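You operate a simulated robot arm through the tools that you are given. There is no shell and no other tool.

You run a simulated two-armed robot. Do the job below in one go: nothing can be reset, and whatever is moved stays where it is left.

TASK
Check and sort the cup in the loop, turn the dial off and slide the blue and green clips in.
Fine: CLEAR goes on the green tray, HOLD on the purple tray.
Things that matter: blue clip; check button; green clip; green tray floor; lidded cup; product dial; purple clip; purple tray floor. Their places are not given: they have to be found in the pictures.

It is judged by the outcome, as a careful person would: the job done as asked, and still so three seconds after it is handed in. It fails if anything else is knocked over, pushed out of place, dropped, spilled or broken.

THE ROBOT
Two 7-joint arms with fingered hands on one trunk that stands fixed in place. Base frame: the origin is at the foot of the trunk, x ahead of it, y to its left, z up; the work surface is at about z = 86. Readings come in cm, degrees, newtons and seconds.
The left shoulder is at [20.4, 12.5, 109.9], the right one opposite. Each reaches about 83 cm from its shoulder. Payload 3.7 kg a hand.
The TCP of each hand is the grasp point between the finger pads, 2.5 cm short of the fingertips. In the tool frame z runs along the fingers and y along their closing line. The gripper opens to 8.8 cm; its body begins 2.9 cm behind the TCP. The gripper is a hand of 5 fingers: y runs from the thumb to the fingers, the wrist lies at [-1.3, -9.7, -16.2] in the tool frame, and closing takes about 1.5 s.
Orientation is that of the tool frame in the base frame, as a unit quaternion [x, y, z, w]. With the fingers straight down and the wrist toward the robot, the tool's x, y and z point along [0, 1, 0], [1, 0, 0] and [0, 0, -1] of the base frame.

THE INTERFACE
- The arms move only by the tool send_rows. It takes "left_series", "right_series" or both (then of equal length, played together; a hand with none holds still); each is a list of rows, each a list of 7 numbers: the shift along the tool's x, y, z in cm, then the turn, a rotation vector about the tool's x, y, z in degrees, then the closure, from 0 (fully open) to 1 (shut). In form: [[x, y, z, ax, ay, az, gripper], ...]. A call has 1 to 20 rows; each row shifts and turns the commanded pose from where the row before left it, along the tool's axes as they then stand. Each row takes 0.2 s and may step no farther than 5 cm and 8.6 degrees from the row before; otherwise, or with a gripper value out of range, the whole call is refused. Where a pose cannot be reached the arm comes as near as it can. A force on the tool above 50 N (or 10 N above the force at the start of the call, whichever is more), or a blocked arm, ends the call early, and 0.2 s more pass. The fingers move at their own pace (about 4.5 cm/s each) and stop on an object; they squeeze with about 34 N. The grip force told is the motor's: it shows also when the fingers shut on nothing. Time passes only in rows, and 0.2 s behind the last, so rows that do not move let the fingers close. The reply holds the time, the measured pose of the TCP, the force on the tool along the base axes, the opening and the grip force, in the units named above and with some noise, with the torque about the TCP (base axes, N m) and any sound that the robot's microphone picked up, and new pictures: "show" is both (left out), scene, wrist or none (wrist: the cameras of the hands that moved).
- Cameras (640 x 400 px; columns grow to the right, rows downward): "scene" is now at [31.89, 3.43, 125.75]; the picture's right is [0.37, -0.93, 0.00], its down [-0.34, -0.13, -0.93] and it looks along [0.87, 0.34, -0.36] (base axes); focal length 214 px, centre (320, 200). "left" rides on the left gripper at [-5.9, -7.9, -10.5] in its tool frame; the picture's right is [-0.73, -0.32, 0.61], its down [0.62, -0.68, 0.38] and it looks along [0.29, 0.66, 0.70] (tool axes); focal length 234 px, centre (320, 200). "right" rides on the right gripper at [5.9, -7.9, -10.5] in its tool frame; the picture's right is [-0.73, 0.32, -0.61], its down [-0.62, -0.68, 0.38] and it looks along [-0.29, 0.66, 0.70] (tool axes); focal length 234 px, centre (320, 200).
- move_column(by): moves the trunk up (or, below 0, down) by that many cm; the arms and the scene camera ride with it, the base frame stays. It gives what a move gives, with no picture.
- set_grasp(shape, hand): the hand has 5 fingers and takes this shape, open, in about a second: jaw (thumb against the fingers, like two jaws); tri (thumb and two fingers); tip (a fingertip pinch); poke (one finger out to press); point (the index stretched); flat (the hand flat); cup (the hand cupped); fist (a fist). The gripper value then closes the fingers along that shape, each until it touches; the sizes above hold for jaw. It gives what a move gives, with no picture.
- head_to(pan, tilt): turns the head with the scene camera to pan (to the left, within 80 degrees either way) and tilt (down, from -29 to 69), counted from straight ahead of the robot (the tilt from the chest, where the trunk bows). It gives what a move gives, and a new picture of the scene camera.
- probe_pixels(camera, pixels): there is no depth. For up to 12 entries [column, row, z] of the newest picture of that camera ("zoom" is the newest enlarged one), the place [x, y] in the base frame at which the ray of that pixel passes the height z, good to about 0.2 cm. The clock stands still meanwhile.
- enlarge(camera, box): a new picture of the part [left, top, right, bottom] of that camera's present view, enlarged. The clock stands still meanwhile.
- job_done(): hands the job in; it is judged then, once.

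Open the grippers and draw the arms clear of the work before you hand the job in, unless the task says otherwise.

The tools are called as a command line: name --argument value ..., lists and objects as JSON in quotes. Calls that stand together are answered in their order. send_rows: Moves the arms, as the interface text tells. Its arguments: {"type":"object","properties":{"left_series":{"type":"array","items":{"type":"array","items":{"type":"number"}}},"right_series":{"type":"array","items":{"type":"array","items":{"type":"number"}}},"show":{"type":"string","enum":["both","scene","wrist","none"]}},"required":[]} The other tools are called the same way: move_column (by) moves the trunk up or down; set_grasp (shape, hand) gives the hand a shape; head_to (pan, tilt) turns the head that bears the scene camera; probe_pixels (camera, pixels) gives the place at which the rays of pixels pass given heights; enlarge (camera, box) takes an enlarged picture of a part of a camera's view; job_done () hands the job in.

At the start:

```text
time: 0.0
left_position: [39.08, 35.85, 114.81]
left_tcp_rot: [0.708, 0.707, 0.0, 0.0]
left_wrist_force: [0.5, 0.4, 0.2]
left_torque: [0.0, -0.03, -0.01]
left_width: 8.79
left_gripper_force: 0.2
left_shape: jaw
right_position: [49.79, 0.27, 116.34]
right_tcp_rot: [0.708, 0.706, 0.0, -0.001]
right_wrist_force: [-0.1, -0.5, 0.2]
right_torque: [0.0, -0.03, -0.02]
right_width: 8.78
right_gripper_force: 0.0
right_shape: jaw
trunk travel left (down, up): [-12.5, 29.0]
head pan, tilt (commanded): [31.0, 19.2]
```

scene: 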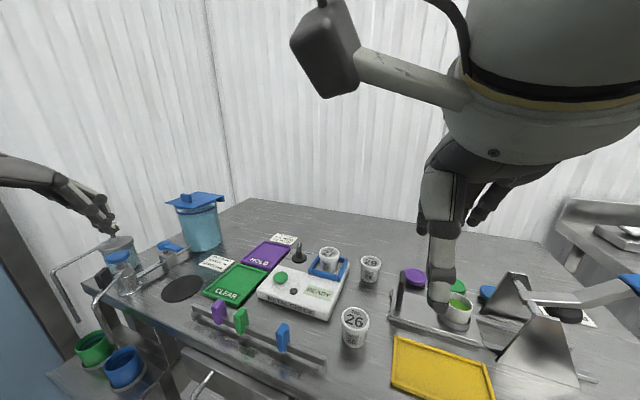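
right: 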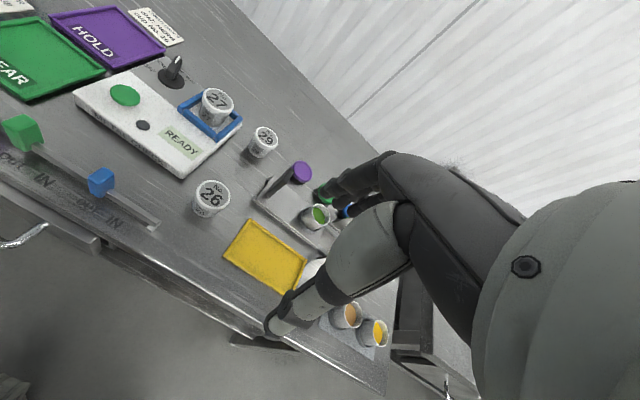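
left: 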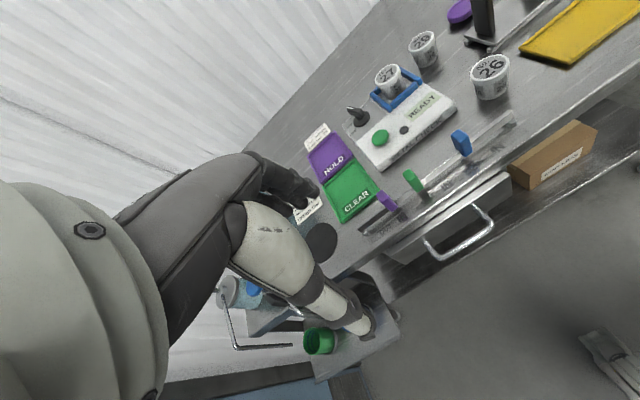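

The scene picture shows the checker box with a green button (280,276), a loop with cup 27 (328,260), a dial (298,252), and clips on a rail (219–283, 312–337). I enlarge these parts to read the labels.

enlarge --camera "scene" --box '[180, 220, 400, 360]'

enlarge --camera "right" --box '[0, 0, 280, 240]'

enlarge --camera "left" --box '[290, 20, 530, 250]'

```text
2.86 times, centred on (290, 290) of scene
```

zoom: 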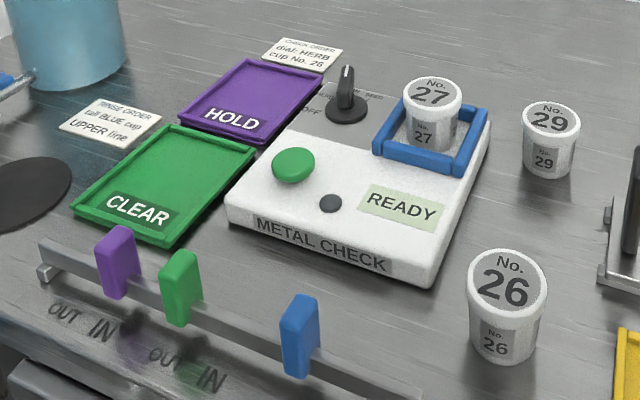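

```text
1.67 times, centred on (140, 120) of right
```

zoom: 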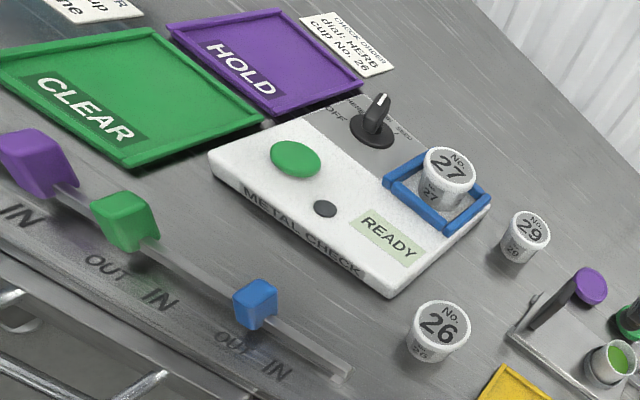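

```text
1.74 times, centred on (410, 135) of left
```

zoom: 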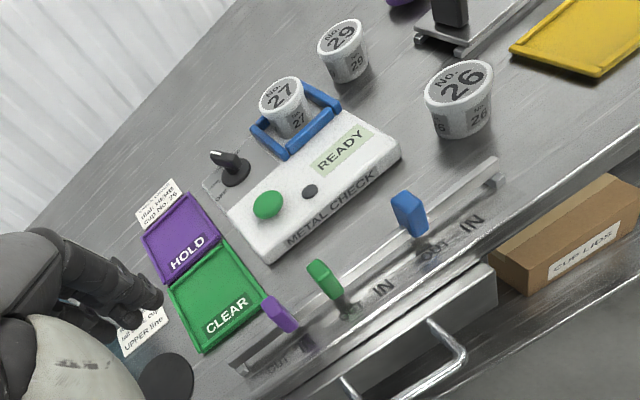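

I take a closer look at the dial, the display and the clip labels, and probe places of the key items from the scene picture.

enlarge --camera "scene" --box '[260, 225, 360, 290]'

enlarge --camera "scene" --box '[185, 290, 335, 380]'

enlarge --camera "right" --box '[130, 40, 230, 105]'

enlarge --camera "right" --box '[0, 90, 180, 240]'

probe_pixels --camera "scene" --pixels '[[280.6, 277, 90], [280.6, 277, 91], [299, 262, 86], [299, 262, 88], [328, 271, 89], [328, 254, 96], [220, 326, 86], [241, 335, 86], [283, 352, 86], [237, 283, 86], [265, 256, 86], [353, 345, 86]]'

```text
6.15 times, centred on (310, 258) of scene
```

zoom: 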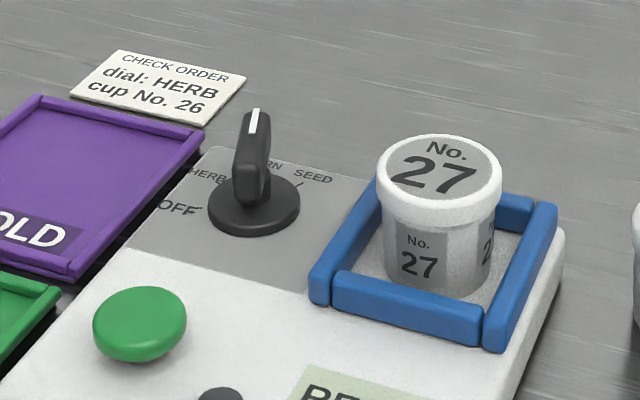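

```text
4.27 times, centred on (260, 335) of scene
```

zoom: 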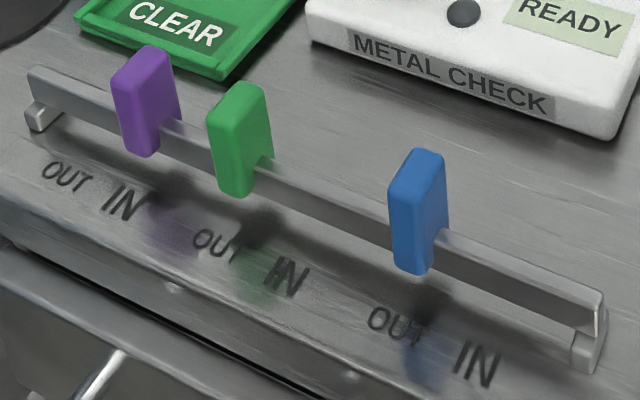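

```text
6.15 times, centred on (180, 72) of right
```

zoom: 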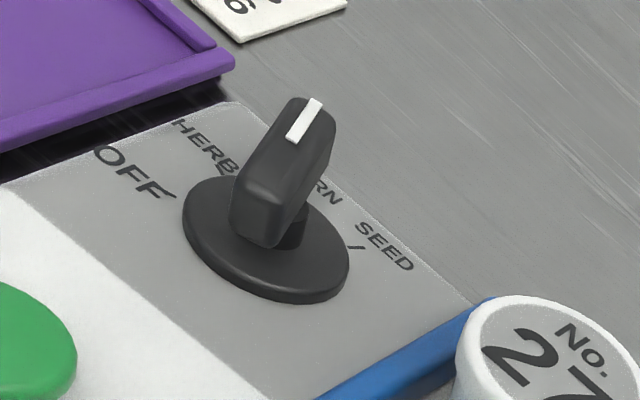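

```text
2.67 times, centred on (90, 165) of right
```

zoom: 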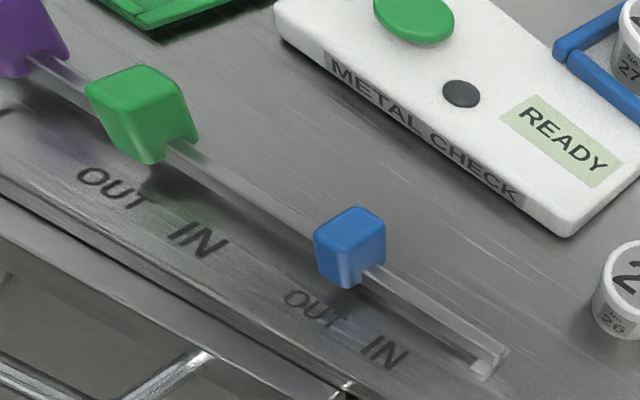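

```text
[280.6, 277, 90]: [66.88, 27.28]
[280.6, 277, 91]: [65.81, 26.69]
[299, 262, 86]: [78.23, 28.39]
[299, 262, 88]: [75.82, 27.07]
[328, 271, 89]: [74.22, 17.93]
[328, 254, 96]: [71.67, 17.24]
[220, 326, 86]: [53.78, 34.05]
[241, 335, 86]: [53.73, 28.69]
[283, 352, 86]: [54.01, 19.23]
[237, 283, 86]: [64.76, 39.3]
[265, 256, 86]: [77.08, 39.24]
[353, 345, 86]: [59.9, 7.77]
```

The dial's white mark points between HERB and SEED (CORN), and each clip has OUT (left) and IN (right) marks in front of the rail. I triangulate heights using the scene and wrist pictures.

probe_pixels --camera "scene" --pixels '[[235.9, 345.5, 86], [252.3, 353, 86], [277.6, 364.3, 86], [296.3, 373.2, 86], [200.3, 329.8, 86], [213.6, 335.7, 86], [284.6, 324.5, 90], [284.6, 324.5, 93], [284.6, 324.5, 95], [241.5, 309.5, 90], [241.5, 309.5, 93], [241.5, 309.5, 95]]'

probe_pixels --camera "right" --pixels '[[101.2, 173.2, 90], [101.2, 173.2, 93], [101.2, 173.2, 95], [125, 95, 88], [125, 95, 90], [125, 95, 92], [175, 62, 90], [175, 62, 93], [171, 80, 88], [216, 95, 93], [216, 95, 96], [216, 95, 98]]'

probe_pixels --camera "left" --pixels '[[458.9, 133.3, 90], [458.9, 133.3, 93], [458.9, 133.3, 95], [380, 138, 88], [380, 138, 90], [380, 138, 92], [387, 72, 93], [387, 72, 96], [387, 72, 98]]'

```text
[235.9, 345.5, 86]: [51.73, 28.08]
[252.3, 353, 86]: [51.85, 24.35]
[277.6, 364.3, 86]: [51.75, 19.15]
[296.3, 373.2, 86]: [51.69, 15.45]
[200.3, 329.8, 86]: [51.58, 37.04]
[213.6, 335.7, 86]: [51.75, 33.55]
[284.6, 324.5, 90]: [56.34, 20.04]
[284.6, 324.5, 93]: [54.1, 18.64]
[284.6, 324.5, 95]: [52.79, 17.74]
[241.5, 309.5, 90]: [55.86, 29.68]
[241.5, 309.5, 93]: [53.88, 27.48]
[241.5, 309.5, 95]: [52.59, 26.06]
```

```text
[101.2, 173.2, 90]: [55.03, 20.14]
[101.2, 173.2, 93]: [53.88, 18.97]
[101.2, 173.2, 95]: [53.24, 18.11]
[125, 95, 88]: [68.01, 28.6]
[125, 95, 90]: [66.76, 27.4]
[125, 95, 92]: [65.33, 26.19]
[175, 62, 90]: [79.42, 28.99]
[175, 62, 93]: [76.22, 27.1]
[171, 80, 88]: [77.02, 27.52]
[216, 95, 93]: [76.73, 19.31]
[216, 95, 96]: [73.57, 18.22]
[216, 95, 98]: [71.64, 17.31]
```

```text
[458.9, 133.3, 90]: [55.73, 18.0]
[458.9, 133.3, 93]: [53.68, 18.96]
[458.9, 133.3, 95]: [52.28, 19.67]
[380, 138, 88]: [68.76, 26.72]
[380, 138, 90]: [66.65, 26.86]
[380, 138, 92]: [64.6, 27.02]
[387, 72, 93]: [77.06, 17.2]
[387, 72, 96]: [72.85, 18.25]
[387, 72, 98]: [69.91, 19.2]
```

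The blue clip top is at about (53.9, 18.9, 93) and the green one near y 27.8, both at their OUT marks, while purple stands at IN. The button is near (66.7, 27.1, 90). I shape the left hand for poking and bring it above the button, staying high.

set_grasp --hand "left" --shape "poke"

send_rows --left_series '[[-1.4, 4.0, 0, 0, 0, 0, 0], [-1.4, 4.0, 0, 0, 0, 0, 0], [-1.4, 4.0, 0, 0, 0, 0, 0], [-1.4, 4.0, 0, 0, 0, 0, 0], [-1.4, 4.0, 0, 0, 0, 0, 0], [-1.4, 4.0, 1, 0, 0, 0, 0], [0, 1.0, 2, 0, 0, 0, 0]]' --show "both"

```text
time: 0.9
left_position: [39.03, 35.79, 114.71]
left_tcp_rot: [0.707, 0.707, 0.0, -0.001]
left_wrist_force: [0.2, -0.6, 0.0]
left_torque: [0.02, -0.02, 0.0]
left_width: 0.0
left_gripper_force: 0.1
left_shape: poke
right_position: [49.83, 0.1, 116.28]
right_tcp_rot: [0.709, 0.705, 0.0, -0.002]
right_wrist_force: [0.0, -0.3, -0.1]
right_torque: [-0.01, -0.01, 0.03]
right_width: 8.76
right_gripper_force: 0.1
right_shape: jaw
trunk travel left (down, up): [-12.5, 29.0]
head pan, tilt (commanded): [31.0, 19.2]
```

```text
time: 2.5
left_position: [64.13, 27.34, 111.42]
left_tcp_rot: [0.707, 0.708, 0.0, 0.001]
left_wrist_force: [-0.3, -0.6, 0.2]
left_torque: [-0.04, 0.01, 0.02]
left_width: 0.03
left_gripper_force: 0.0
left_shape: poke
right_position: [49.71, 0.27, 116.25]
right_tcp_rot: [0.709, 0.705, 0.0, -0.002]
right_wrist_force: [-0.8, 0.2, 0.2]
right_torque: [-0.04, 0.02, -0.02]
right_width: 8.76
right_gripper_force: 0.1
right_shape: jaw
trunk travel left (down, up): [-12.5, 29.0]
head pan, tilt (commanded): [31.0, 19.2]
```

scene: 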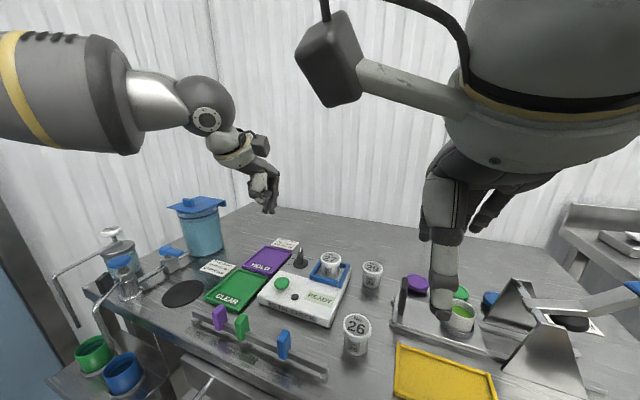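
left: 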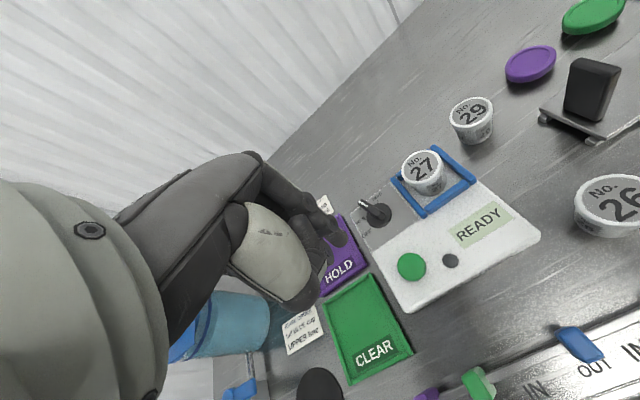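

The left hand is over the box with the finger out. I enlarge the left view around the dial (375,210) to read its setting, and look at the hand in the scene view (262,190).

enlarge --camera "left" --box '[335, 170, 435, 235]'

enlarge --camera "left" --box '[180, 130, 380, 330]'

enlarge --camera "scene" --box '[200, 110, 320, 220]'

enlarge --camera "scene" --box '[250, 225, 350, 300]'

```text
6.15 times, centred on (385, 202) of left
```

zoom: 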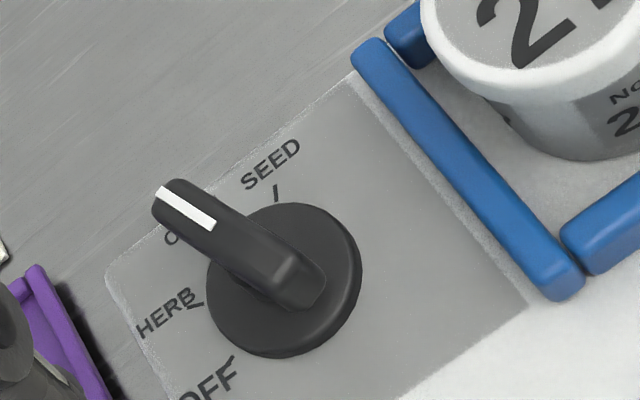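

```text
2.00 times, centred on (280, 230) of left
```

zoom: 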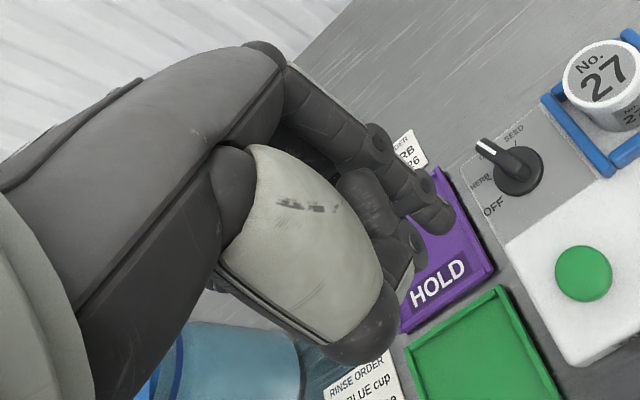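

```text
3.64 times, centred on (260, 165) of scene
```

zoom: 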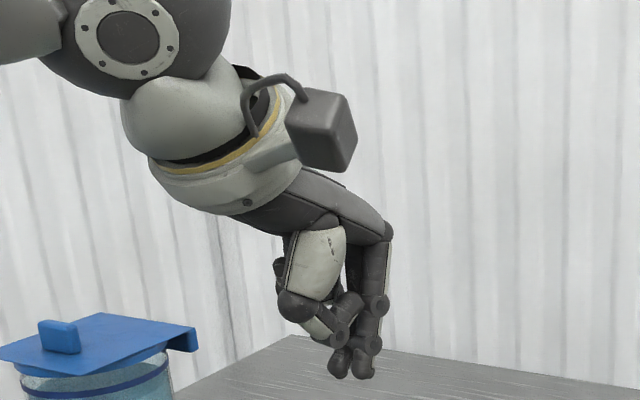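

```text
5.33 times, centred on (300, 262) of scene
```

zoom: 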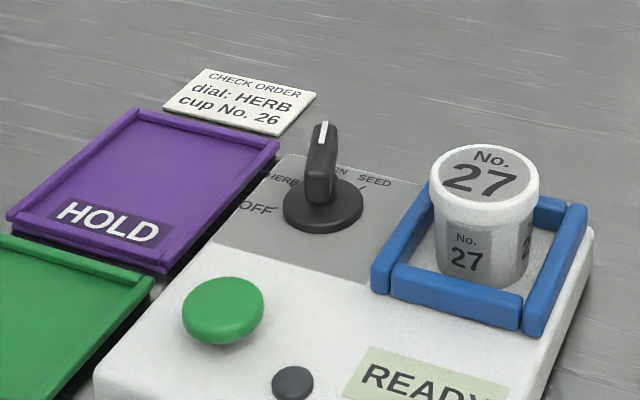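

The dial stands at CORN, and the poking fingertips lie about on the tool axis, roughly 3 cm past the TCP. I move over the button (66.7, 27.1) and go down to just above it.

send_rows --left_series '[[-0.1, 1.3, 3, 0, 0, 0, 0], [-0.1, 1.2, 4, 0, 0, 0, 0], [0, 0, 4, 0, 0, 0, 0], [0, 0, 2.5, 0, 0, 0, 0], [0, 0, 0, 0, 0, 0, 0]]' --show "both"

```text
time: 3.7
left_position: [66.59, 27.23, 98.22]
left_tcp_rot: [0.707, 0.707, 0.0, 0.0]
left_wrist_force: [0.8, 0.1, 0.8]
left_torque: [0.02, -0.01, -0.03]
left_width: 0.0
left_gripper_force: 0.1
left_shape: poke
right_position: [49.8, 0.19, 116.31]
right_tcp_rot: [0.709, 0.705, -0.001, -0.004]
right_wrist_force: [0.2, -0.1, -1.4]
right_torque: [-0.03, -0.02, 0.0]
right_width: 8.74
right_gripper_force: 0.1
right_shape: jaw
trunk travel left (down, up): [-12.5, 29.0]
head pan, tilt (commanded): [31.0, 19.2]
```

scene: 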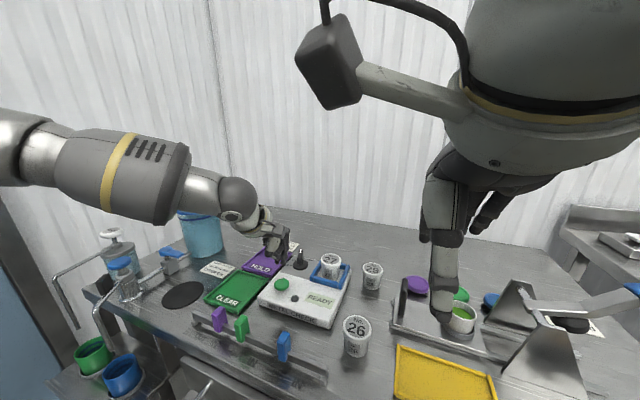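
left: 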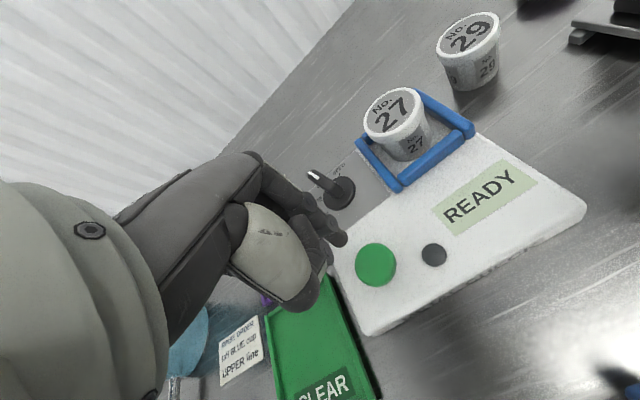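

The hand is above the button at z 98.2. I enlarge to see the fingertip against the button (375,265 in the left view) and probe the tip.

enlarge --camera "left" --box '[280, 170, 440, 300]'

enlarge --camera "scene" --box '[230, 200, 330, 310]'

probe_pixels --camera "left" --pixels '[[340, 240, 95], [340, 240, 94], [340, 240, 96], [375, 265, 90], [375, 265, 91]]'

```text
3.08 times, centred on (360, 235) of left
```

zoom: 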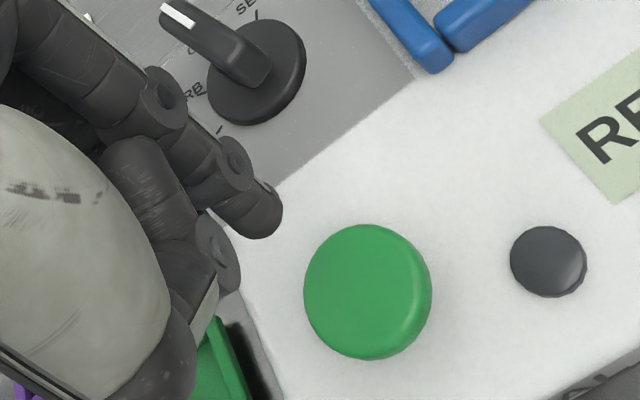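

```text
3.64 times, centred on (280, 255) of scene
```

zoom: 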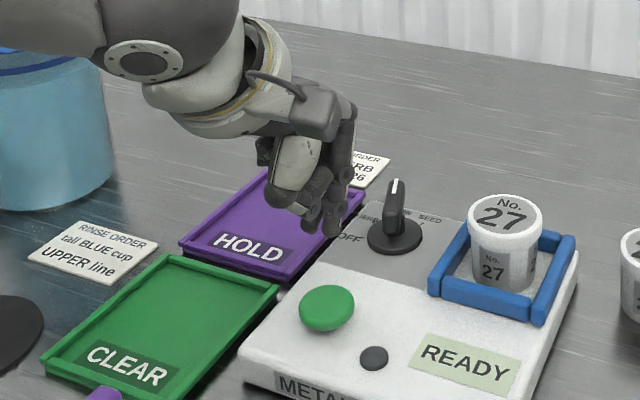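

```text
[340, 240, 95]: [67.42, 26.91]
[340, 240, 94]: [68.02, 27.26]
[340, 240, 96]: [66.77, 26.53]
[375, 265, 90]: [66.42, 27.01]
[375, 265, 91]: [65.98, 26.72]
```

The fingertip is about (67.4, 26.9, 95) with the button at (66.4, 27.0, ~90.3). I shift 0.8 cm toward the robot and go down gently in small steps to press.

send_rows --left_series '[[0.1, -0.8, 1.5, 0, 0, 0, 0], [0, 0, 1.5, 0, 0, 0, 0], [0, 0, 0.8, 0, 0, 0, 0], [0, 0, 0.3, 0, 0, 0, 0], [0, 0, 0.3, 0, 0, 0, 0], [0, 0, 0, 0, 0, 0, 0]]' --show "both"

```text
time: 5.1
left_position: [65.71, 27.36, 93.92]
left_tcp_rot: [0.707, 0.707, 0.0, 0.0]
left_wrist_force: [0.3, -0.3, -0.4]
left_torque: [0.01, 0.01, 0.0]
left_width: 0.01
left_gripper_force: 0.1
left_shape: poke
right_position: [49.86, 0.1, 116.32]
right_tcp_rot: [0.709, 0.705, 0.0, -0.002]
right_wrist_force: [-0.2, 0.5, -0.2]
right_torque: [-0.02, 0.0, 0.01]
right_width: 8.79
right_gripper_force: 0.2
right_shape: jaw
trunk travel left (down, up): [-12.5, 29.0]
head pan, tilt (commanded): [31.0, 19.2]
```

scene: 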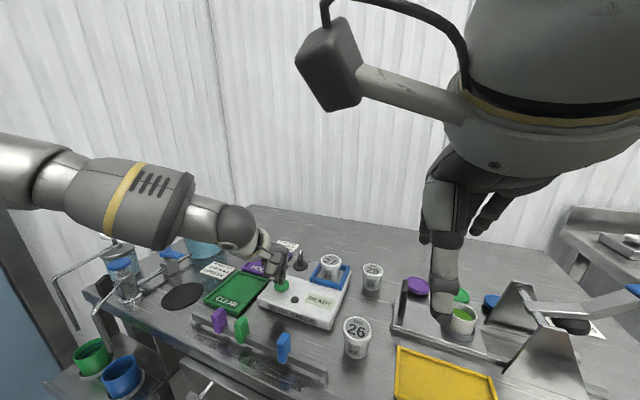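
left: 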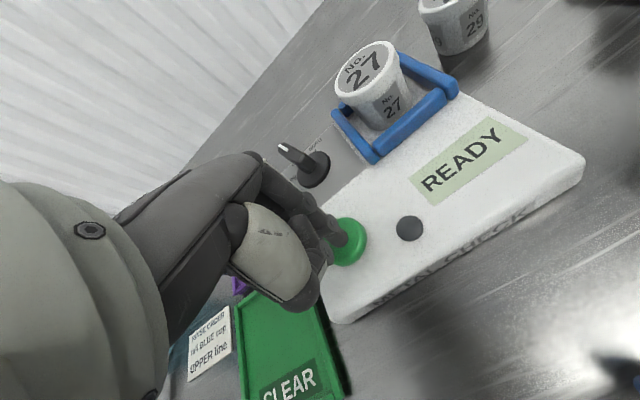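

The fingertip (345,240 in the left view) is right over the button with no force yet. I press on slowly.

send_rows --left_series '[[0, 0, 0.25, 0, 0, 0, 0], [0, 0, 0.25, 0, 0, 0, 0], [0, 0, 0.25, 0, 0, 0, 0], [0, 0, 0, 0, 0, 0, 0]]' --show "both"

```text
time: 6.1
left_position: [65.83, 27.38, 93.12]
left_tcp_rot: [0.707, 0.707, -0.001, 0.0]
left_wrist_force: [-0.2, 0.4, 1.4]
left_torque: [0.02, -0.03, -0.02]
left_width: 0.0
left_gripper_force: 0.1
left_shape: poke
right_position: [49.78, 0.11, 116.35]
right_tcp_rot: [0.709, 0.705, -0.001, -0.002]
right_wrist_force: [0.4, 0.0, 0.4]
right_torque: [-0.02, 0.01, 0.03]
right_width: 8.76
right_gripper_force: 0.1
right_shape: jaw
trunk travel left (down, up): [-12.5, 29.0]
head pan, tilt (commanded): [31.0, 19.2]
```

scene: 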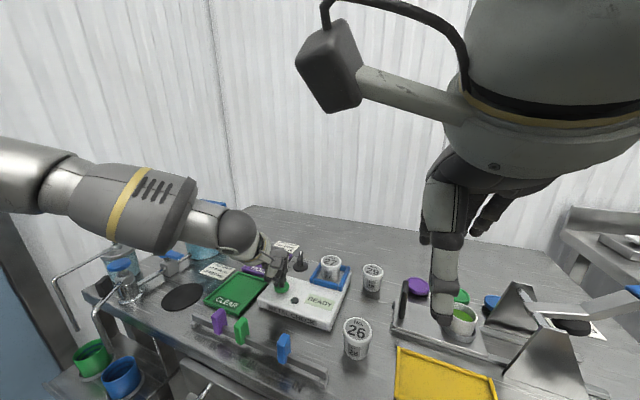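
left: 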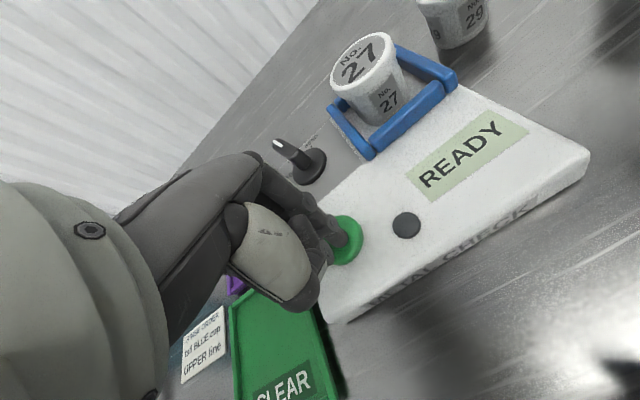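

The force is just rising (1.4 N), READY still showing. I keep pressing in small steps.

send_rows --left_series '[[0, 0, 0.2, 0, 0, 0, 0], [0, 0, 0.2, 0, 0, 0, 0], [0, 0, 0, 0, 0, 0, 0]]' --show "both"

```text
time: 6.9
left_position: [65.7, 27.35, 92.73]
left_tcp_rot: [0.707, 0.708, 0.0, 0.0]
left_wrist_force: [-0.1, 0.5, 1.9]
left_torque: [0.03, 0.0, -0.03]
left_width: 0.03
left_gripper_force: 0.1
left_shape: poke
right_position: [49.79, 0.19, 116.32]
right_tcp_rot: [0.709, 0.705, 0.0, -0.002]
right_wrist_force: [-0.3, 0.1, -0.4]
right_torque: [0.02, -0.02, 0.02]
right_width: 8.76
right_gripper_force: 0.1
right_shape: jaw
trunk travel left (down, up): [-12.5, 29.0]
head pan, tilt (commanded): [31.0, 19.2]
heard: click
```

scene: 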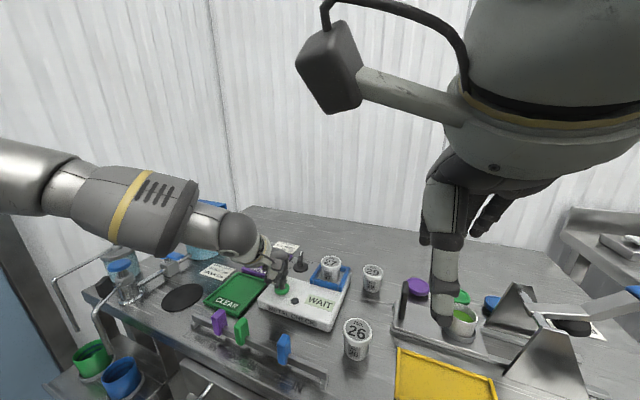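
left: 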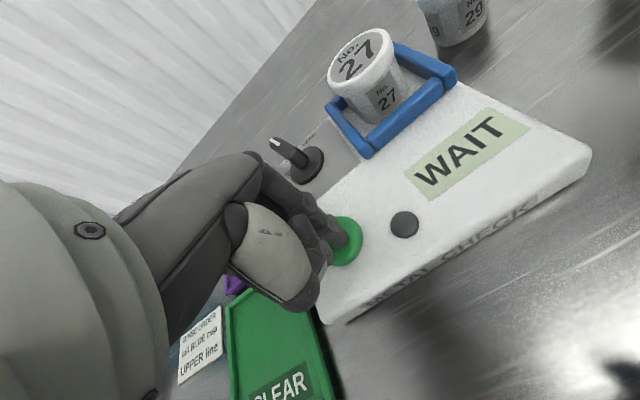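

A click was heard and the display shows WAIT (475,150 in the left view). I lift the finger straight up and wait for the verdict.

send_rows --left_series '[[0, 0, -1, 0, 0, 0, 0], [0, 0, -2, 0, 0, 0, 0], [0, 0, -2, 0, 0, 0, 0], [0, 0, 0, 0, 0, 0, 0], [0, 0, 0, 0, 0, 0, 0]]' --show "both"

```text
time: 8.1
left_position: [65.77, 27.12, 97.76]
left_tcp_rot: [0.707, 0.707, 0.0, 0.0]
left_wrist_force: [0.2, 0.0, 1.0]
left_torque: [-0.01, 0.01, 0.01]
left_width: 0.0
left_gripper_force: 0.0
left_shape: poke
right_position: [49.74, 0.14, 116.3]
right_tcp_rot: [0.708, 0.706, -0.001, -0.002]
right_wrist_force: [0.2, -0.9, -0.1]
right_torque: [0.01, 0.0, 0.04]
right_width: 8.75
right_gripper_force: 0.1
right_shape: jaw
trunk travel left (down, up): [-12.5, 29.0]
head pan, tilt (commanded): [31.0, 19.2]
```

scene: 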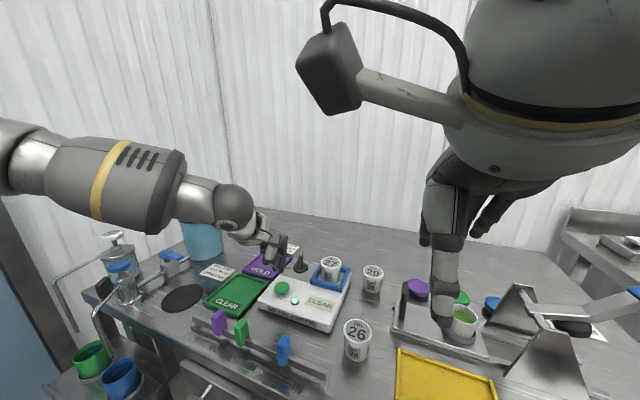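
left: 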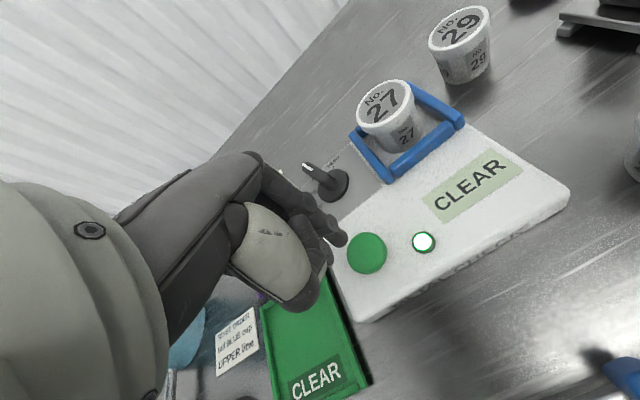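

The display reads CLEAR and the light is green, so cup 27 goes on the green tray. I raise the hand, change to the jaw shape, and look closely at the cup and loop.

send_rows --left_series '[[0, -1, -4, 0, 0, 0, 0], [0, -1, -4, 0, 0, 0, 0], [-1, -1, -3, 0, 0, 0, 0]]' --show "none"

set_grasp --hand "left" --shape "jaw"

enlarge --camera "left" --box '[330, 90, 530, 230]'

enlarge --camera "scene" --box '[260, 230, 400, 330]'

enlarge --camera "right" --box '[140, 50, 300, 170]'

```text
time: 8.9
left_position: [62.64, 26.1, 109.11]
left_tcp_rot: [0.707, 0.707, -0.001, 0.001]
left_wrist_force: [-0.8, -0.3, 0.7]
left_torque: [-0.01, -0.01, 0.01]
left_width: 0.0
left_gripper_force: 0.0
left_shape: poke
right_position: [49.73, 0.22, 116.37]
right_tcp_rot: [0.709, 0.705, -0.001, -0.002]
right_wrist_force: [-0.1, -0.7, 0.6]
right_torque: [0.02, -0.03, 0.01]
right_width: 8.76
right_gripper_force: 0.1
right_shape: jaw
trunk travel left (down, up): [-12.5, 29.0]
head pan, tilt (commanded): [31.0, 19.2]
```

```text
time: 9.8
left_position: [62.74, 26.11, 108.96]
left_tcp_rot: [0.707, 0.707, 0.0, 0.0]
left_wrist_force: [-0.1, -0.1, 0.5]
left_torque: [0.0, 0.0, -0.01]
left_width: 8.78
left_gripper_force: 0.0
left_shape: jaw
right_position: [49.88, 0.25, 116.32]
right_tcp_rot: [0.709, 0.705, 0.0, -0.001]
right_wrist_force: [-0.3, -0.3, 0.5]
right_torque: [0.0, -0.02, 0.03]
right_width: 8.75
right_gripper_force: 0.0
right_shape: jaw
trunk travel left (down, up): [-12.5, 29.0]
head pan, tilt (commanded): [31.0, 19.2]
```

```text
2.86 times, centred on (430, 160) of left
```

zoom: 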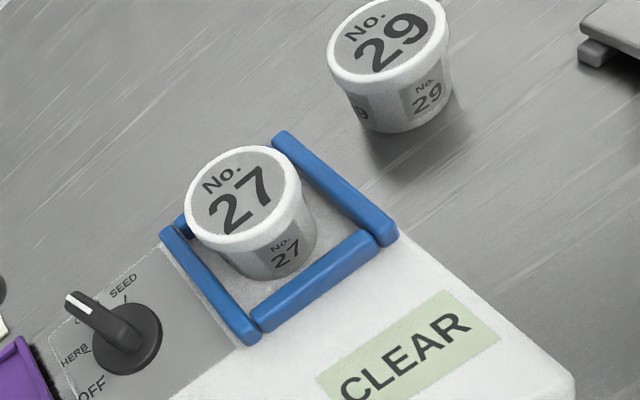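

```text
4.00 times, centred on (330, 280) of scene
```

zoom: 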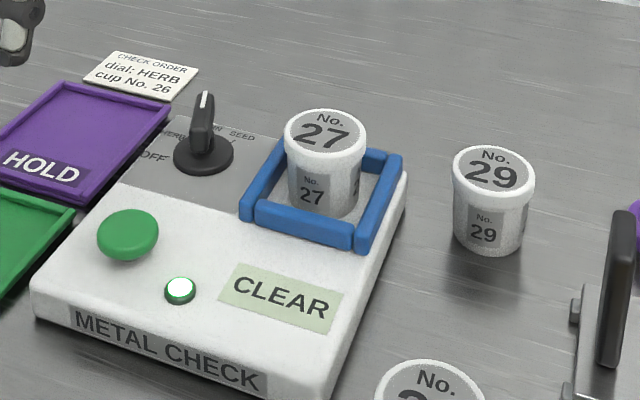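

```text
3.33 times, centred on (220, 110) of right
```

zoom: 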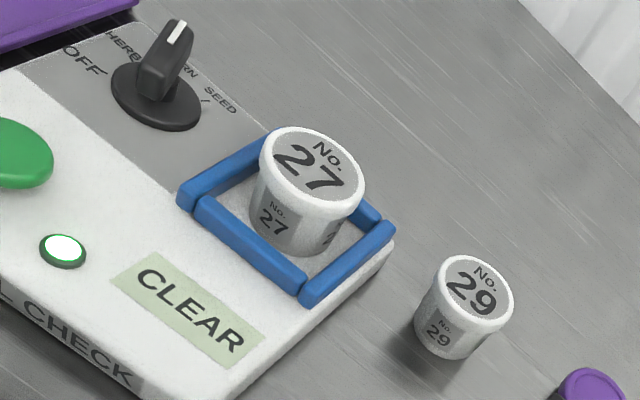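

I probe the lid centre of cup 27 in all three views, the frame's corners and the neighbouring cup 29.

probe_pixels --camera "scene" --pixels '[[331.5, 263, 95], [331.5, 263, 96], [331.5, 263, 97], [310, 252, 91], [310.5, 255, 91], [338.8, 262, 91], [349.5, 239.5, 91], [330, 281, 89], [373.5, 271.8, 93], [373.5, 271.8, 94], [372, 290, 86], [301, 258, 90]]'

probe_pixels --camera "right" --pixels '[[218.5, 99.5, 95], [218.5, 99.5, 96], [218.5, 99.5, 97], [173.8, 110, 91], [212.6, 139, 91], [239, 117, 91], [202, 90, 91]]'

probe_pixels --camera "left" --pixels '[[403.1, 158.2, 95], [403.1, 158.2, 96], [403.1, 158.2, 97], [374.5, 170.5, 91], [405.5, 206.5, 91], [454.5, 172, 91], [417, 137.5, 91]]'

```text
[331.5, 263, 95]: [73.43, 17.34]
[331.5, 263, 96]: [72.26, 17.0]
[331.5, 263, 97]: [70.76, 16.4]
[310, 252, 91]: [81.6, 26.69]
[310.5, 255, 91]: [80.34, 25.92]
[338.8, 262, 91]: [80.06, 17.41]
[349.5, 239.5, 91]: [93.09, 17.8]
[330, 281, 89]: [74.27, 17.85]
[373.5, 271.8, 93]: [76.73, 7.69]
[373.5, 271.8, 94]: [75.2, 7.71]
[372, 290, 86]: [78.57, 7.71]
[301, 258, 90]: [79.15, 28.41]
```

```text
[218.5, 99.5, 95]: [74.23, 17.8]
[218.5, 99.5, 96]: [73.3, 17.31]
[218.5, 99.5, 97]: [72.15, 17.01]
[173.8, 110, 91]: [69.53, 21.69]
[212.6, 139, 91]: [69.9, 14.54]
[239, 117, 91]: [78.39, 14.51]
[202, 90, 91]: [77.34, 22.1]
```

```text
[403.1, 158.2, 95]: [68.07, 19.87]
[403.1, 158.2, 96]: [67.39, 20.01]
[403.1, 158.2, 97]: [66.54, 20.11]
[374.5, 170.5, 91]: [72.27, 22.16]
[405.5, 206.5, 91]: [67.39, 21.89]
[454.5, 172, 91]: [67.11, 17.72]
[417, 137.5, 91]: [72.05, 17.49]
```

The left probes used an older picture, so I refresh the left picture at the present pose before probing it.

send_rows --left_series '[[0, 0, 0, 0, 0, 0, 0]]' --show "wrist"

probe_pixels --camera "left" --pixels '[[403.1, 158.2, 94], [403.1, 158.2, 95], [403.1, 158.2, 96], [403.1, 158.2, 97], [374.5, 170.5, 91], [405.5, 206.5, 91], [454.5, 172, 91], [417, 137.5, 91], [411, 184, 89], [353, 197, 89], [361, 201, 90]]'

```text
time: 10.2
left_position: [62.67, 26.23, 109.03]
left_tcp_rot: [0.708, 0.707, 0.0, 0.0]
left_wrist_force: [0.1, 0.3, 0.1]
left_torque: [0.02, 0.05, 0.03]
left_width: 8.79
left_gripper_force: 0.0
left_shape: jaw
right_position: [49.8, 0.19, 116.4]
right_tcp_rot: [0.709, 0.705, -0.001, -0.002]
right_wrist_force: [0.2, 0.3, -0.2]
right_torque: [-0.03, -0.01, 0.01]
right_width: 8.79
right_gripper_force: 0.1
right_shape: jaw
trunk travel left (down, up): [-12.5, 29.0]
head pan, tilt (commanded): [31.0, 19.2]
```

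left: 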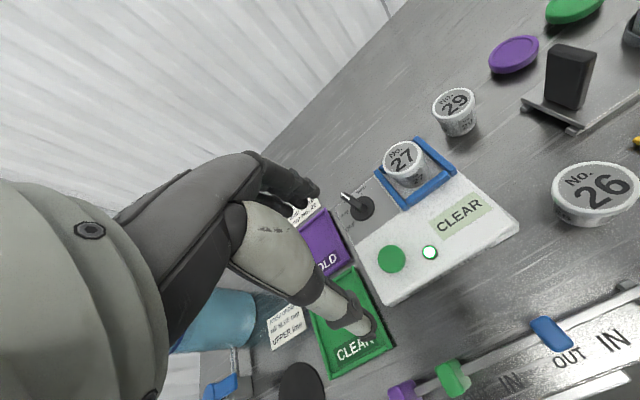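

```text
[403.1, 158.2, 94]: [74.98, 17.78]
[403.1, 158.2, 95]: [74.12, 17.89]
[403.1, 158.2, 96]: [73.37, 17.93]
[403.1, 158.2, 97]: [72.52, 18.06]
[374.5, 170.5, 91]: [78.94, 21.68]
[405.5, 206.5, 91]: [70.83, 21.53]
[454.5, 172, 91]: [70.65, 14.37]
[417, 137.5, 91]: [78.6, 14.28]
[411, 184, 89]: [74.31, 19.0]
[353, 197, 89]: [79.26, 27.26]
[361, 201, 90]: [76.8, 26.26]
```

Combining views, the lid top of cup 27 is about (74.1, 17.8, 94.8) and the frame spans x 70.7–78.8, y 14.4–21.7. I move the open jaw over the cup and come down to z 98.5 for a look.

send_rows --left_series '[[-2.8, 3.8, 0, 0, 0, 0, 0], [-2.8, 3.8, 0, 0, 0, 0, 0], [-2.8, 3.8, 0, 0, 0, 0, 0], [0, 0, 4, 0, 0, 0, 0], [0, 0, 3.5, 0, 0, 0, 0], [0, 0, 3, 0, 0, 0, 0], [0, 0, 0, 0, 0, 0, 0]]' --show "both"

enlarge --camera "scene" --box '[260, 180, 400, 310]'

enlarge --camera "left" --box '[200, 130, 440, 330]'

enlarge --camera "right" --box '[140, 30, 300, 170]'

```text
time: 11.8
left_position: [74.02, 17.95, 98.52]
left_tcp_rot: [0.707, 0.707, 0.0, 0.0]
left_wrist_force: [0.9, -0.5, -0.2]
left_torque: [0.0, -0.02, -0.01]
left_width: 8.77
left_gripper_force: 0.0
left_shape: jaw
right_position: [49.83, 0.19, 116.38]
right_tcp_rot: [0.709, 0.705, -0.002, -0.002]
right_wrist_force: [-0.6, -0.2, -0.3]
right_torque: [-0.03, 0.04, 0.04]
right_width: 8.75
right_gripper_force: 0.2
right_shape: jaw
trunk travel left (down, up): [-12.5, 29.0]
head pan, tilt (commanded): [31.0, 19.2]
```

scene: 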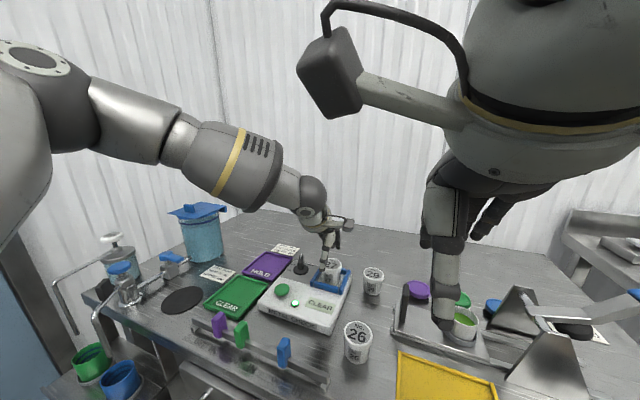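
left: 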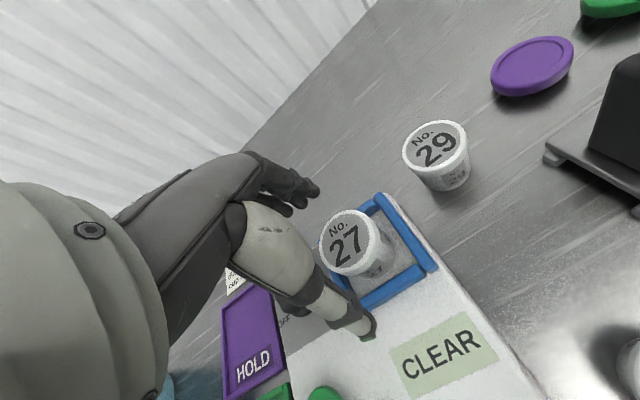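

```text
3.08 times, centred on (330, 245) of scene
```

zoom: 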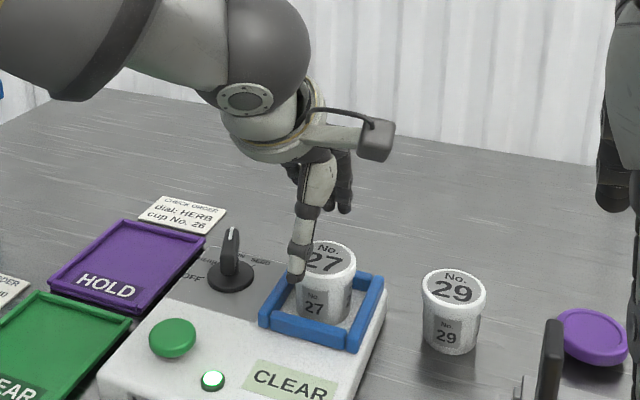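

```text
2.00 times, centred on (320, 230) of left
```

zoom: 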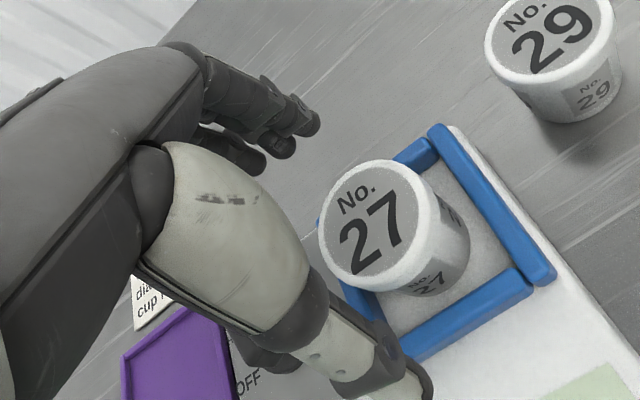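

```text
2.86 times, centred on (220, 100) of right
```

zoom: 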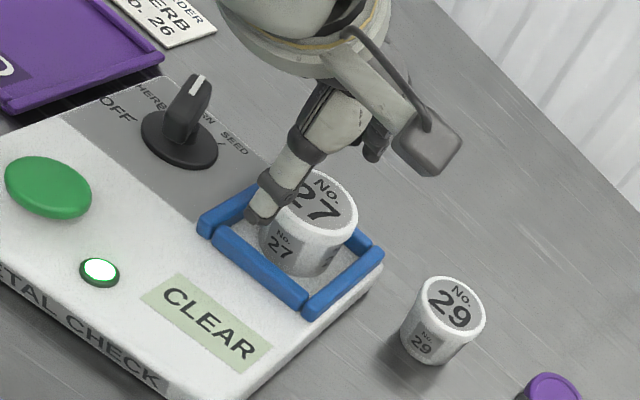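

The jaw straddles the cup but sits slightly left of it (lid centre at (345,241) in the left view). I probe that to refine the centre.

probe_pixels --camera "left" --pixels '[[345, 241, 94], [345, 241, 94.8], [345, 241, 95.5], [345, 241, 96.2], [377, 264, 89.5]]'

probe_pixels --camera "scene" --pixels '[[331.5, 262.5, 94], [331.5, 262.5, 94.8], [331.5, 262.5, 95.5], [331, 283, 89.5]]'

```text
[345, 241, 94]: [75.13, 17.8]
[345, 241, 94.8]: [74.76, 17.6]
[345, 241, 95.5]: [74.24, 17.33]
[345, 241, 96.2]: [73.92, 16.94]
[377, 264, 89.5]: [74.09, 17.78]
```

```text
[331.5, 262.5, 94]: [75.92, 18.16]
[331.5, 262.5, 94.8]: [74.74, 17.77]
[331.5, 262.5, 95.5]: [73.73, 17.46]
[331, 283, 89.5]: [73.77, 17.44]
```

The cup centre comes out at about (74.2, 17.5). I shift a little and lower to z ≈ 94.2.

send_rows --left_series '[[-0.4, 0.2, 1, 0, 0, 0, 0], [0, 0, 1.3, 0, 0, 0, 0], [0, 0, 1.2, 0, 0, 0, 0], [0, 0, 0.8, 0, 0, 0, 0], [0, 0, 0, 0, 0, 0, 0]]' --show "both"

enlarge --camera "scene" --box '[280, 210, 380, 300]'

enlarge --camera "left" --box '[240, 130, 440, 330]'

enlarge --camera "right" --box '[170, 40, 270, 140]'

```text
time: 13.0
left_position: [74.27, 17.44, 93.91]
left_tcp_rot: [0.707, 0.707, 0.0, 0.0]
left_wrist_force: [-0.1, -0.1, -0.3]
left_torque: [-0.02, -0.02, 0.01]
left_width: 8.81
left_gripper_force: 0.0
left_shape: jaw
right_position: [49.83, 0.24, 116.29]
right_tcp_rot: [0.709, 0.705, -0.001, -0.001]
right_wrist_force: [0.3, 0.2, 0.4]
right_torque: [0.04, 0.04, 0.02]
right_width: 8.76
right_gripper_force: 0.1
right_shape: jaw
trunk travel left (down, up): [-12.5, 29.0]
head pan, tilt (commanded): [31.0, 19.2]
```

scene: 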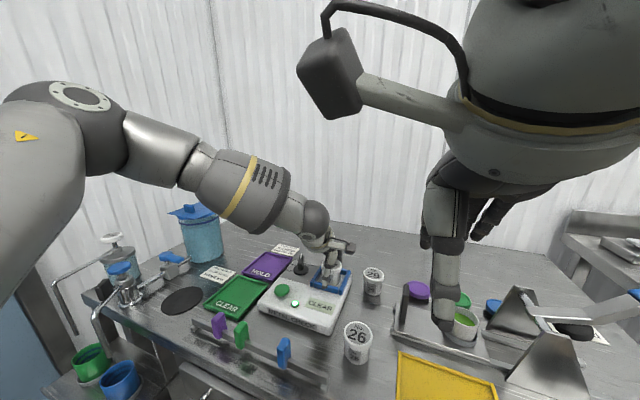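
left: 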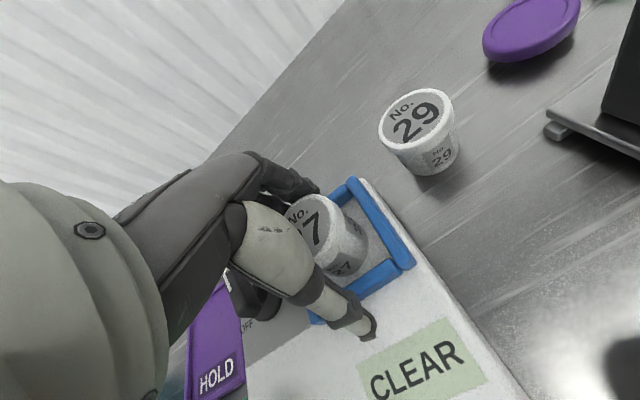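

```text
4.44 times, centred on (330, 255) of scene
```

zoom: 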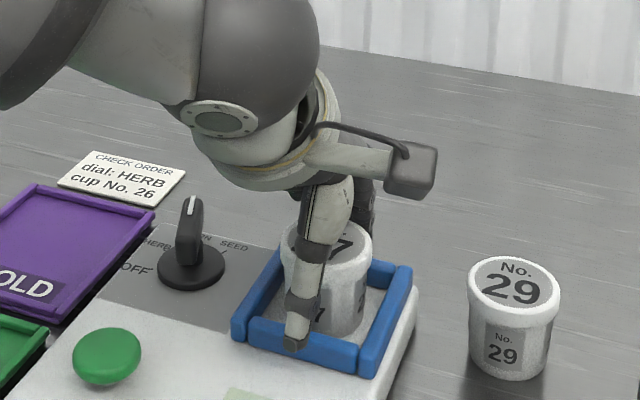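

```text
2.00 times, centred on (340, 230) of left
```

zoom: 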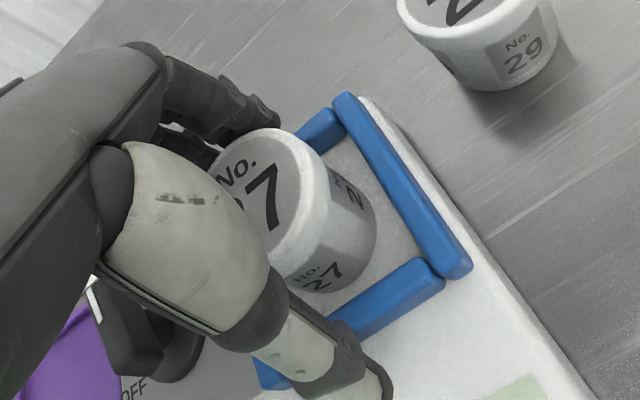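

```text
4.00 times, centred on (220, 90) of right
```

zoom: 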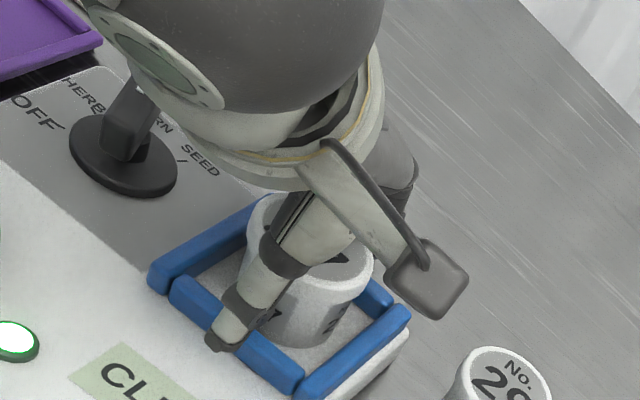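

The thumb and fingers straddle cup 27 with the tips above the frame. I close gradually and hold.

send_rows --left_series '[[0, 0, 0, 0, 0, 0, 0.15], [0, 0, 0, 0, 0, 0, 0.25], [0, 0, 0, 0, 0, 0, 0.35], [0, 0, 0, 0, 0, 0, 0.45], [0, 0, 0, 0, 0, 0, 0.55], [0, 0, 0, 0, 0, 0, 0.7], [0, 0, 0, 0, 0, 0, 0.85], [0, 0, 0, 0, 0, 0, 1], [0, 0, 0, 0, 0, 0, 1], [0, 0, 0, 0, 0, 0, 1]]' --show "both"

enlarge --camera "scene" --box '[280, 210, 380, 300]'

enlarge --camera "left" --box '[240, 130, 440, 330]'

```text
time: 15.2
left_position: [74.26, 17.52, 93.87]
left_tcp_rot: [0.707, 0.707, 0.0, 0.0]
left_wrist_force: [0.0, -0.3, 0.4]
left_torque: [0.0, 0.01, 0.01]
left_width: 4.2
left_gripper_force: 34.1
left_shape: jaw
right_position: [49.84, 0.21, 116.32]
right_tcp_rot: [0.709, 0.706, -0.001, -0.001]
right_wrist_force: [-0.1, -0.4, -0.1]
right_torque: [-0.01, 0.01, 0.0]
right_width: 8.79
right_gripper_force: 0.0
right_shape: jaw
trunk travel left (down, up): [-12.5, 29.0]
head pan, tilt (commanded): [31.0, 19.2]
```

scene: 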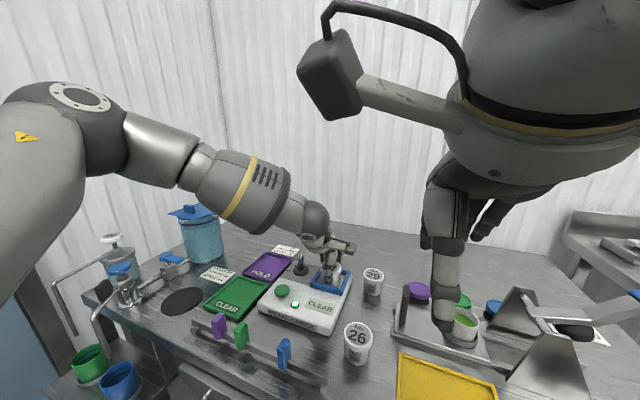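
left: 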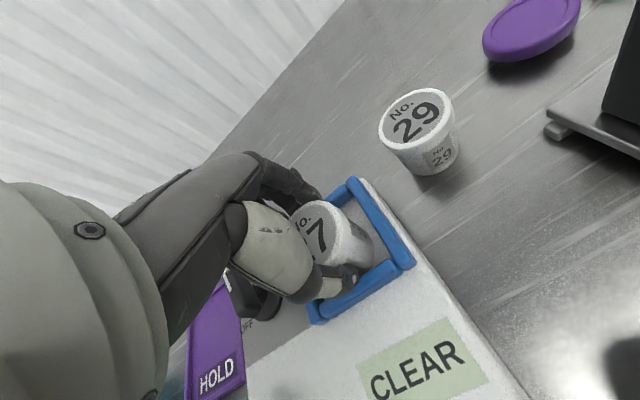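

```text
4.44 times, centred on (330, 255) of scene
```

zoom: 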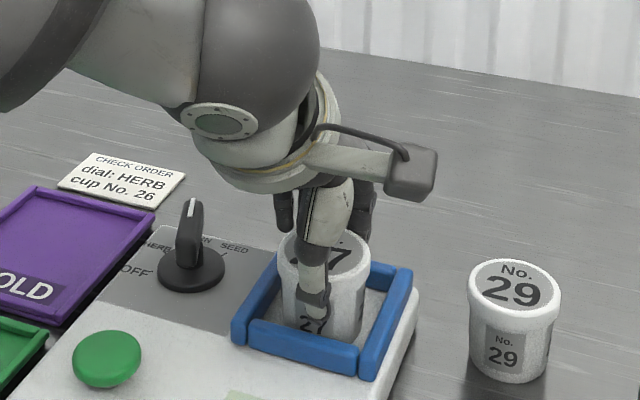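

```text
2.00 times, centred on (340, 230) of left
```

zoom: 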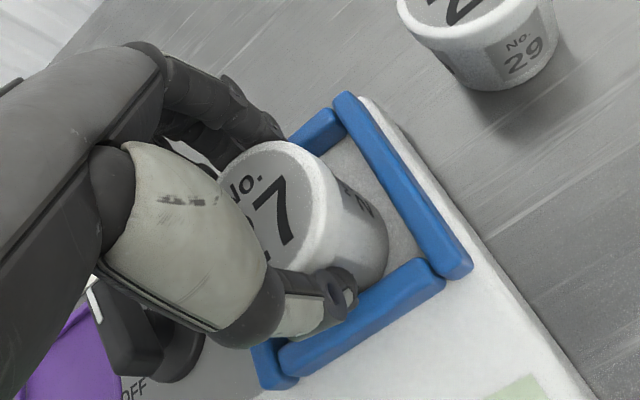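

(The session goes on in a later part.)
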